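You operate a simulated robot arm through the tools that you are given. There is no shell and no other tool. Be economical: measure what you need, move in short steps, check, and stop when the job is done.

Carry out the task below with a simulated robot arm. There is one attempt and no reset: what you move stays moved.

TASK
Take the yellow banded pot from the top of the side table and leave it on the white navy-rim plate.
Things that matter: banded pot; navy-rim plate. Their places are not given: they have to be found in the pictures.

It is judged by the outcome, as a careful person would: the job done as asked, and still so three seconds after it is handed in. It fails if anything else is knocked over, pushed out of place, dropped, spilled or broken.

THE ROBOT
A 6-joint arm with a two-finger parallel gripper, fixed in place. Base frame: the origin is at the foot of the arm, x ahead of it, y to its left, z up; the work surface is at about z = 800. Lengths are in mm, angles in rad, forces in N, time in s.
With the tool pointing down near the work surface it reaches from about 260 to 680 mm from the base axis. Its first joint turns from -1.152 to 1.152 rad. Payload 2.9 kg.
Tool frame: the origin (TCP) lies between the finger pads and is the grasp point; the fingertips stand 30 mm ahead of it; z points along the fingers, y is the line along which they close. The gripper opens to 110 mm. The fingers are 20 mm wide and 10 mm thick; the gripper's body (48 by 112 mm) begins 55 mm behind the TCP.
Orientation is told as [roll, pitch, yaw] about the base's x, y, z axes, in that order, counted from this pose: with the fingers straight down and closing along the base's y, the tool's x points along the base's -x, its y along +y and its z along -z.

THE INTERFACE
- The arm moves only by the tool step_arm. Its argument "commands" is a list of rows, each a list of 4 numbers: the shift along the tool's x, y, z in mm, then the turn about the tool's z in rad. In form: [[tx, ty, tz, yaw], ...]. A call has 1 to 10 rows; each row is the pose to reach, as a shift and turn from the pose commanded when the call began, along the tool's axes at that moment. "hand" is the closure in counts, from 0 (fully open) to 255 (shut), set as the call begins (left out, the last holds). A row lasts 0.2 s, in which the tool goes at most 50 mm and 0.15 rad; a call with a longer step from one row to the next is refused whole, and so is a gripper value outside its range. A pose out of reach is approached as far as the arm can. The call stops where the force on the tool passes 40 N (or 10 N more than at its start, if that is more) or the arm is blocked; 0.2 s more then pass. The fingers move at their own pace (about 108 mm/s each) and stop on an object; they squeeze with about 28 N. The grip force told is the motor's: it shows also when the fingers shut on nothing. Time passes only in rows, and 0.2 s behind the last, so rows that repeat a pose let the fingers close. It gives the time, the measured TCP pose, the force on the tool (base axes), the opening and the grip force at its end, in the units of the frame above (readings bear some noise), and new pictures: "views" is both (left out), scene, wrist or none.
- Cameras (640 x 400 px; columns grow to the right, rows downward): "scene" is fixed at [60.9, 418.8, 1400.8]; the picture's right is [-0.89, -0.46, 0.00], its down [-0.19, 0.37, -0.91] and it looks along [0.42, -0.81, -0.42] (base axes); focal length 324 px, centre (320, 200). "wrist" rides on the gripper at [-36, 0, -57] in the tool frame; the picture's right is [0.00, -1.00, 0.00], its down [0.97, 0.00, -0.24] and it looks along [0.24, 0.00, 0.97] (tool axes); focal length 218 px, centre (320, 200).
- point_at(camera, pixels): for up to 12 pixels [column, row] of the newest picture of that camera ("zoom" is the newest enlarged one), the place [x, y, z] in the base frame of the surface seen there, good to about 2 mm. No time passes.
- inspect(camera, box): a new picture of the part [left, top, right, bottom] of that camera's present view, enlarged. No time passes.
- job_done(): hands the job in; it is judged then, once.

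Work in short steps. Measure before you move; look again where a grasp or a placing could have gone wrong, and mend it. You have 60 turns and 120 pictures in all, the two below and enlarged ones among them. Open the gripper and draw the arm clear of the work before you hand the job in, unless the task says otherwise; then end with one line.

The tools are called as a command line: name --pt "numbers of a row" for each row, then --argument value for the rest, lists and objects as JSON in quotes. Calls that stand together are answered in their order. step_arm: Moves the arm, as the interface text tells. Its arguments: {"type":"object","properties":{"commands":{"type":"array","items":{"type":"array","items":{"type":"number"}}},"hand":{"type":"number"},"views":{"type":"string","enum":["both","scene","wrist","none"]}},"required":["commands"]} The other tools are called the same way: point_at (camera, pixels) gives the place of the surface under pixels of a picture; inspect (camera, box) takes an enlarged picture of a part of a camera's view; job_done () hands the job in.

At the start:

```text
clock: 0.0
ee_pos: [279.7, -241.9, 1083.0]
tcp_rot: [0.0, 0.001, 0.001]
ft_force: [0.0, -1.1, 0.1]
gripper_width: 110.1
finger_force: 0.0
```

scene: 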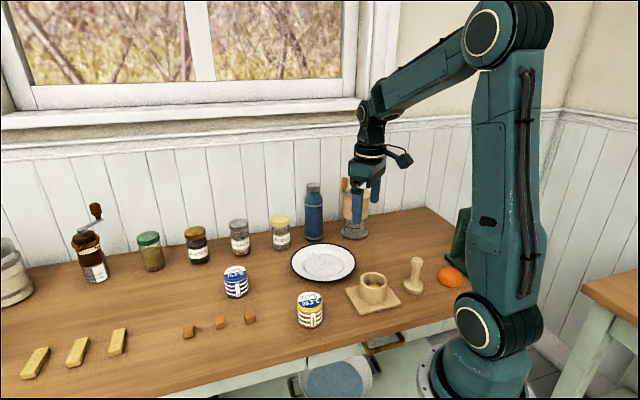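
wrist: 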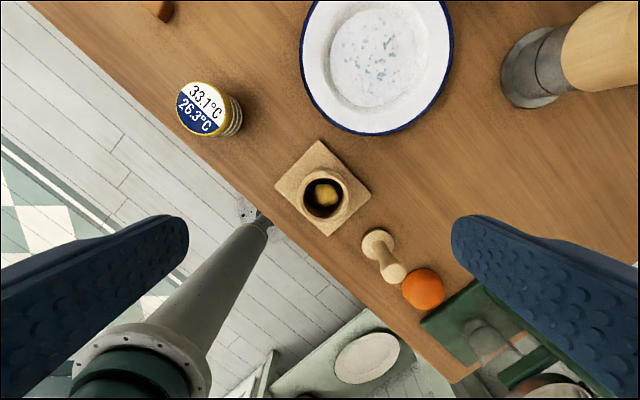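

The yellow banded pot appears at scene (310,310) and the navy-rim plate at (323,263). I'll measure both and look closer.

inspect --camera "scene" --box '[200, 220, 420, 358]'

point_at --camera "wrist" --pixels '[[201, 108], [180, 98], [222, 122], [195, 84], [205, 134], [240, 115], [375, 60], [304, 60], [450, 60], [375, 134], [230, 150], [420, 100]]'

point_at --camera "scene" --pixels '[[310, 297], [310, 293], [298, 298], [323, 298], [310, 327], [299, 320], [323, 320], [323, 262], [292, 262], [354, 262], [323, 246], [323, 280]]'

```text
2.90 times, centred on (310, 289) of scene
```

zoom: 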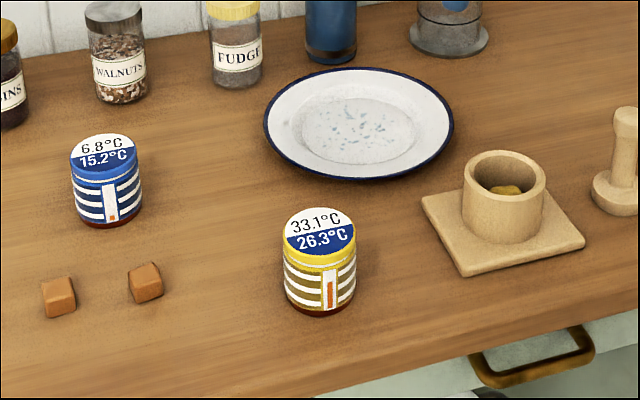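

```text
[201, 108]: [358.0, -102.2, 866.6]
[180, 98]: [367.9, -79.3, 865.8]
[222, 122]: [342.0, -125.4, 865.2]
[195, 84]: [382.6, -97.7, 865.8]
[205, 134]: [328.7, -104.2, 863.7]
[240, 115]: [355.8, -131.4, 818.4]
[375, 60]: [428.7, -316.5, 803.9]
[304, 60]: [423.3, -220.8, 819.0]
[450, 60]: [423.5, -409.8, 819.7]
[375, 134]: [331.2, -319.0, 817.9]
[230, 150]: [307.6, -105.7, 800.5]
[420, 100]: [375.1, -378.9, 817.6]
```

```text
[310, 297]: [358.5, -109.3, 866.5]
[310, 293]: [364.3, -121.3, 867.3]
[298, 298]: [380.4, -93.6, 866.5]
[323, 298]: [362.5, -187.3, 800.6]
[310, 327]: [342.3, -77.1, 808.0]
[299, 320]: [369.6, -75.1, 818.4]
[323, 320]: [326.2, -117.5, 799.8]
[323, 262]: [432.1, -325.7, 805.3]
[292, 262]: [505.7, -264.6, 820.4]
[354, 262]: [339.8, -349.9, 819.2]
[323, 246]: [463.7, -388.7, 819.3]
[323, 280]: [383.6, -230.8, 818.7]
```

The pot's centre is about (355,-102), its base at 800, its top at 866 and its width about 54. The plate's centre is about (424,-315), floor 804, rim 819. I'll move above the pot with the gripper open.

step_arm --pt "-13 23 20 0" --pt "-26 47 45 0" --pt "-38 70 70 0" --pt "-51 94 95 0" --pt "-64 118 120 0" --pt "-76 140 145 0" --pt "-76 140 145 0" --hand 0

```text
clock: 1.6
ee_pos: [357.5, -101.0, 937.5]
tcp_rot: [0.0, -0.001, 0.0]
ft_force: [0.6, 0.1, 0.5]
gripper_width: 109.8
finger_force: 0.1
```

scene: 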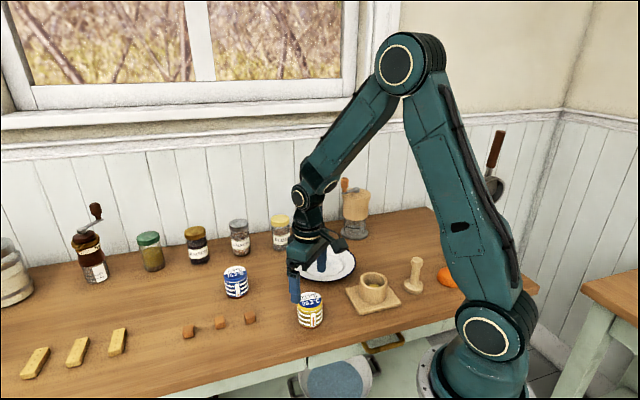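
wrist: 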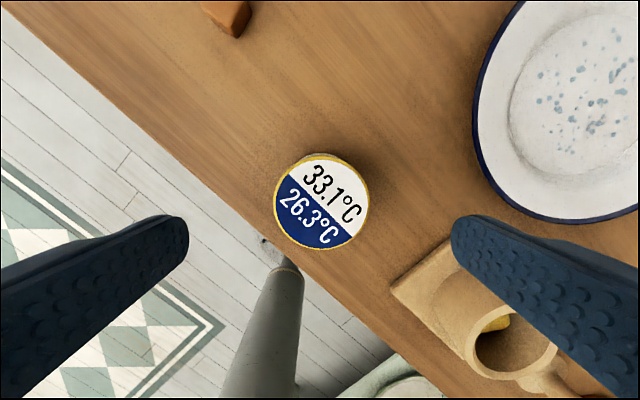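

The pot is centred between the fingers. Before going down, I'll check the mortar board at wrist (395,285), which lies near the right finger.

point_at --camera "wrist" --pixels '[[395, 285], [440, 245], [510, 310], [280, 203], [368, 203], [322, 157], [320, 248]]'

```text
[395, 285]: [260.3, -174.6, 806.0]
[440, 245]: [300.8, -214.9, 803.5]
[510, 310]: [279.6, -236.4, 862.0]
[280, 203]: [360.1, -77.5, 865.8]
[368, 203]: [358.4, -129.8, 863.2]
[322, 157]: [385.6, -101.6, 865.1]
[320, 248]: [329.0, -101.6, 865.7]
```

The board starts 55 mm or more away, so the way down is clear. The pot's centre is (357,-102), and I'll descend to z≈848.

step_arm --pt "0 -1 25 0" --pt "0 -1 50 0" --pt "0 -1 70 0" --pt "0 -1 82 0" --pt "0 -1 89.5 0" --pt "0 -1 89.5 0"

```text
clock: 3.0
ee_pos: [354.7, -102.2, 847.3]
tcp_rot: [-0.001, 0.0, 0.0]
ft_force: [0.3, 0.6, -0.2]
gripper_width: 110.1
finger_force: 0.0
```

scene: 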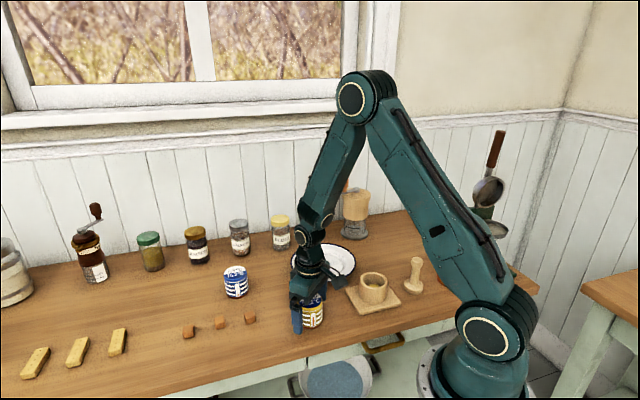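
wrist: 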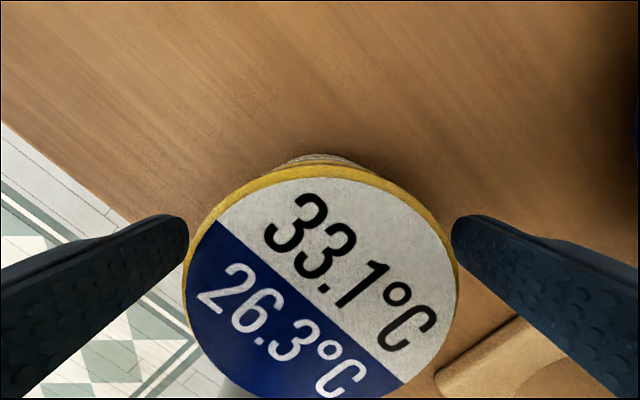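

The fingers straddle the pot, so I close on it.

step_arm --pt "0 0 0 0" --pt "0 0 0 0" --pt "0 0 0 0" --pt "0 0 0 0" --hand 255 --views "wrist"

```text
clock: 4.0
ee_pos: [354.4, -102.8, 848.7]
tcp_rot: [0.001, 0.0, 0.0]
ft_force: [0.0, -0.2, -0.8]
gripper_width: 59.0
finger_force: 27.6
```

wrist: 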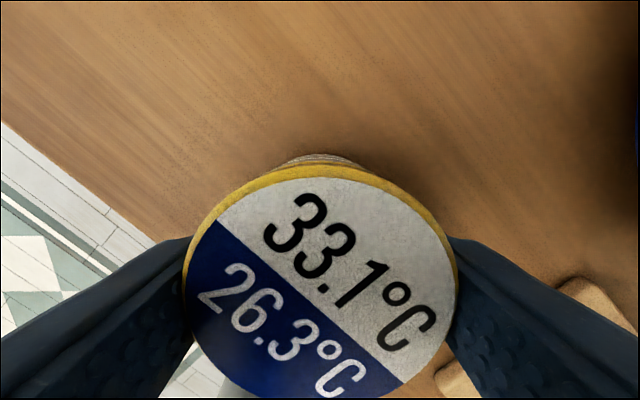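

The grip holds at 59 mm and 27.6 N. I'll lift gently by 60 mm.

step_arm --pt "0 0 -6 0" --pt "0 0 -18 0" --pt "0 0 -32 0" --pt "0 0 -48 0" --pt "0 0 -60 0" --pt "0 0 -60 0"

```text
clock: 5.4
ee_pos: [354.2, -101.4, 908.6]
tcp_rot: [0.0, 0.001, 0.0]
ft_force: [-0.3, 0.1, -1.7]
gripper_width: 58.9
finger_force: 27.8
```

scene: 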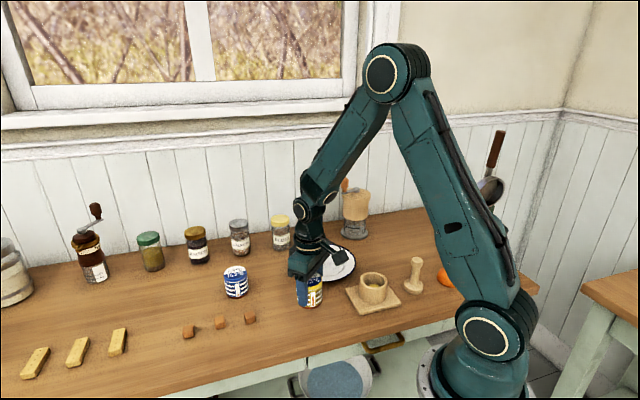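
wrist: 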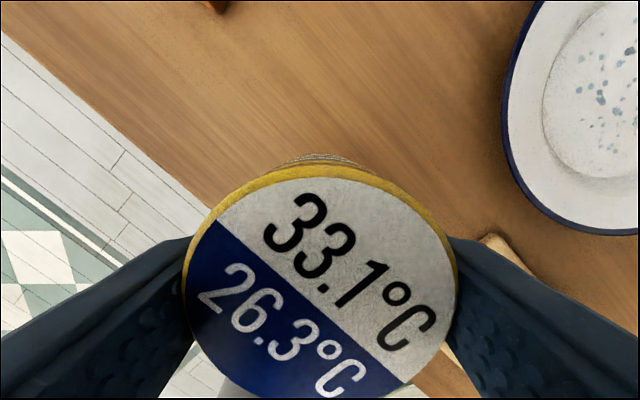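

The pot is lifted, with its base at about 860. I'll carry it over the plate's centre, going forward in x first and slightly up to stay clear of the mortar.

step_arm --pt "-15 -5 -8 0" --pt "-35 -25 -15 0" --pt "-50 -55 -15 0" --pt "-60 -88 -15 0" --pt "-65 -120 -15 0" --pt "-68 -152 -15 0" --pt "-70 -182 -15 0" --pt "-70 -204 -15 0" --pt "-70 -214 -15 0" --pt "-70 -214 -15 0"

```text
clock: 7.6
ee_pos: [425.5, -317.2, 922.0]
tcp_rot: [0.0, 0.001, 0.001]
ft_force: [0.3, -0.2, -1.3]
gripper_width: 59.1
finger_force: 27.9
```

scene: 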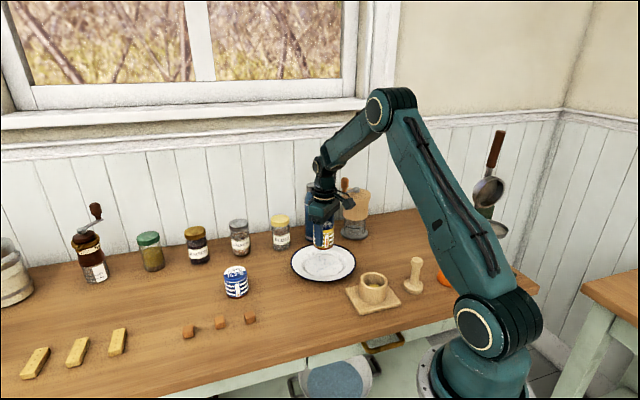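
wrist: 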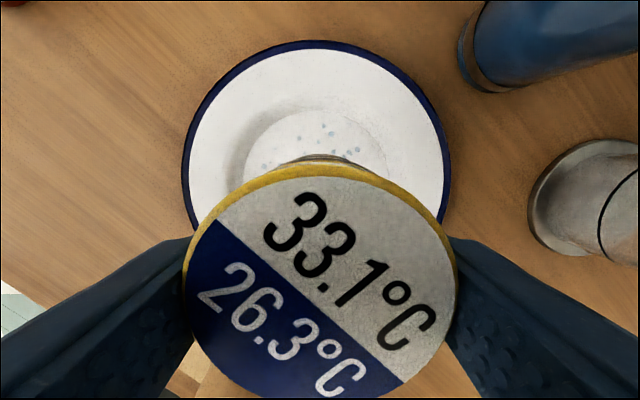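

It is over the plate. Since the gripper body will come down, I'll check how far the blue bottle and the grinder are.

point_at --camera "wrist" --pixels '[[465, 75], [490, 20], [530, 210], [620, 160], [320, 42], [184, 180], [449, 180], [320, 125]]'

step_arm --pt "0 1 15 0" --pt "0 2 30 0" --pt "0 2 40 0" --pt "0 2 40 0"

```text
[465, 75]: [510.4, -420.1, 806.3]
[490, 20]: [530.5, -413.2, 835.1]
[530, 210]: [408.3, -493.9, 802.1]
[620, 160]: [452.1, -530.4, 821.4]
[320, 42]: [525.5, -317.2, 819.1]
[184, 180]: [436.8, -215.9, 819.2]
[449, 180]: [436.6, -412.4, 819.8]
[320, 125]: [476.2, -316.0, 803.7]
```

```text
clock: 8.6
ee_pos: [426.0, -314.9, 884.0]
tcp_rot: [0.0, 0.0, 0.001]
ft_force: [-0.3, 1.1, -1.5]
gripper_width: 59.1
finger_force: 28.2
```

scene: 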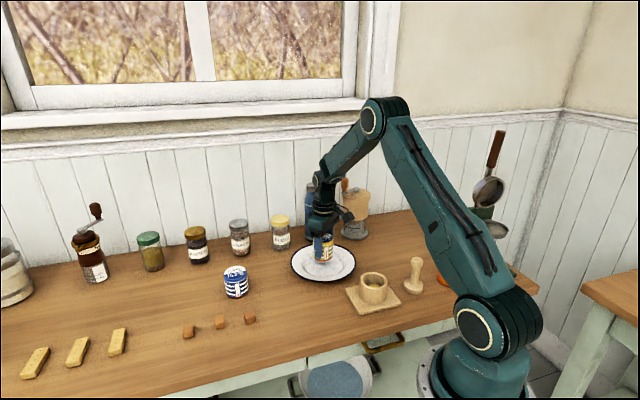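
wrist: 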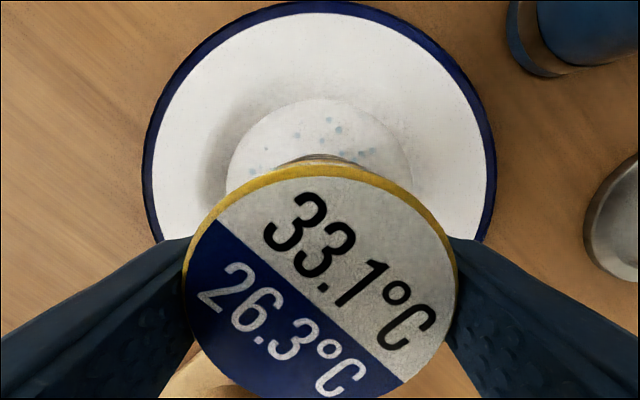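

There is ample room around it. I'll lower slowly to contact, expected at TCP z≈852.

step_arm --pt "0 0 12 0" --pt "0 0 22 0" --pt "0 0 27 0" --pt "0 0 29 0" --pt "0 0 30 0" --pt "0 0 30.5 0"

```text
clock: 10.0
ee_pos: [425.8, -315.3, 853.4]
tcp_rot: [-0.001, 0.001, -0.001]
ft_force: [1.0, 0.9, -1.0]
gripper_width: 58.9
finger_force: 27.8
```

scene: 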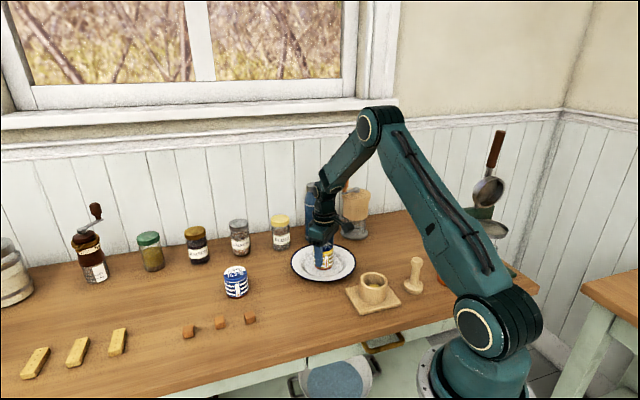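
wrist: 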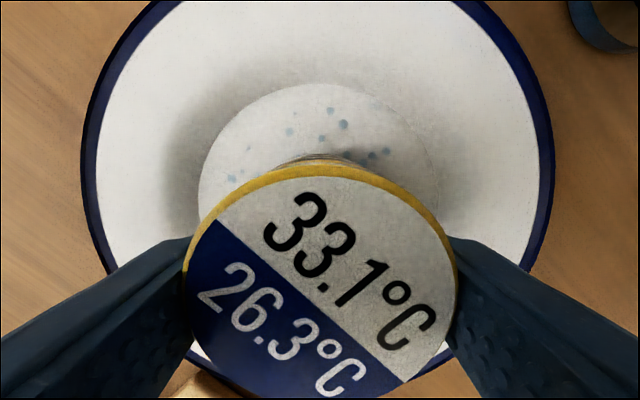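

Not quite in contact yet (force −1.0 N). I'll go down in 0.5 mm steps.

step_arm --pt "0 0 0.5 0" --pt "0 0 1.0 0" --pt "0 0 1.0 0" --views "none"

```text
clock: 10.8
ee_pos: [425.2, -315.7, 853.9]
tcp_rot: [-0.001, -0.001, 0.001]
ft_force: [-1.6, 2.9, 15.6]
gripper_width: 58.9
finger_force: 28.1
```

There is contact now (15.6 N upward), so the pot is on the plate. I ease up 0.5 mm and open partly, keeping the fingers inside the plate's rim.

step_arm --pt "0 0 -0.5 0" --pt "0 0 -0.5 0" --views "none"

step_arm --pt "0 0 0 0" --pt "0 0 0 0" --pt "0 0 0 0" --hand 60

```text
clock: 11.4
ee_pos: [424.7, -314.6, 852.4]
tcp_rot: [-0.001, -0.003, 0.0]
ft_force: [0.5, -1.7, 14.8]
gripper_width: 58.9
finger_force: 27.8
```

```text
clock: 12.2
ee_pos: [424.3, -315.3, 852.2]
tcp_rot: [0.001, 0.001, -0.001]
ft_force: [-1.0, -0.5, -0.4]
gripper_width: 84.0
finger_force: 0.0
```

scene: 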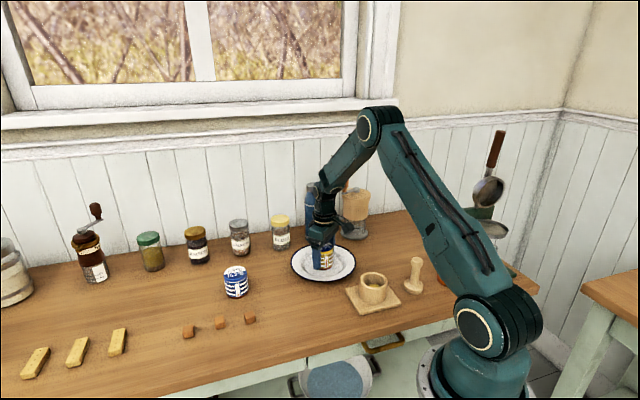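
wrist: 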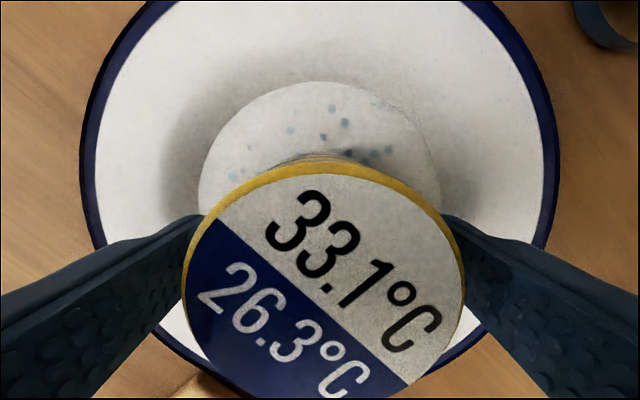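

The pot is free and standing, so I rise straight up to clear it.

step_arm --pt "0 0 -10 0" --pt "0 0 -30 0" --pt "0 0 -60 0" --pt "0 0 -95 0" --pt "0 0 -130 0" --pt "0 0 -165 0" --pt "0 0 -180 0" --views "none"

step_arm --pt "35 0 -15 0" --pt "70 0 -30 0" --pt "105 0 -40 0" --pt "135 0 -50 0" --pt "135 0 -50 0" --hand 0

inspect --camera "scene" --box '[200, 200, 440, 350]'

```text
clock: 13.8
ee_pos: [423.2, -314.1, 1030.2]
tcp_rot: [-0.001, 0.0, 0.001]
ft_force: [0.3, -0.4, 0.2]
gripper_width: 84.3
finger_force: 0.1
```

```text
clock: 15.0
ee_pos: [288.5, -315.1, 1082.4]
tcp_rot: [0.0, 0.001, 0.0]
ft_force: [0.4, -0.5, -0.5]
gripper_width: 109.9
finger_force: 0.1
```

scene: 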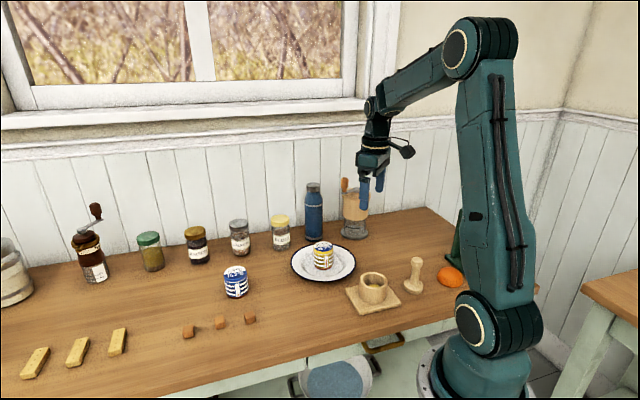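
wrist: 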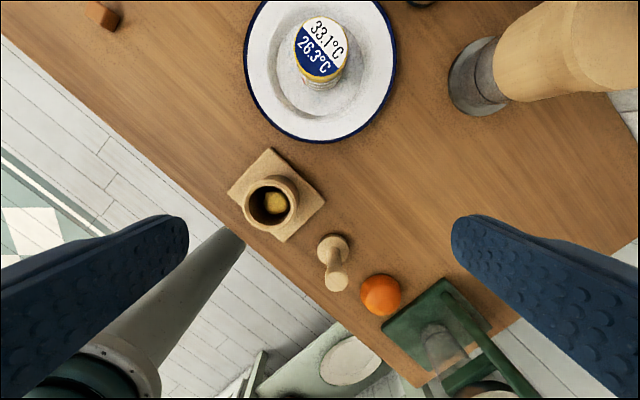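

```text
2.67 times, centred on (320, 275) of scene
```

zoom: 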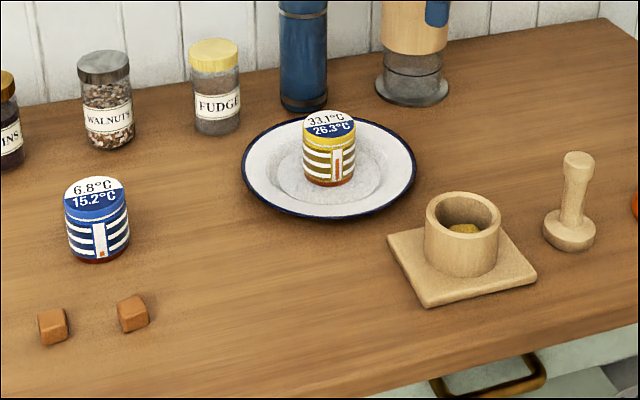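

The pot stands upright in the middle of the plate, nothing else has moved, and the arm is clear, so I hand the job in.

job_done

```text
The job is handed in.
```

The yellow banded pot is standing upright on the white navy-rim plate, nothing else was disturbed, and the arm is clear with the gripper open.
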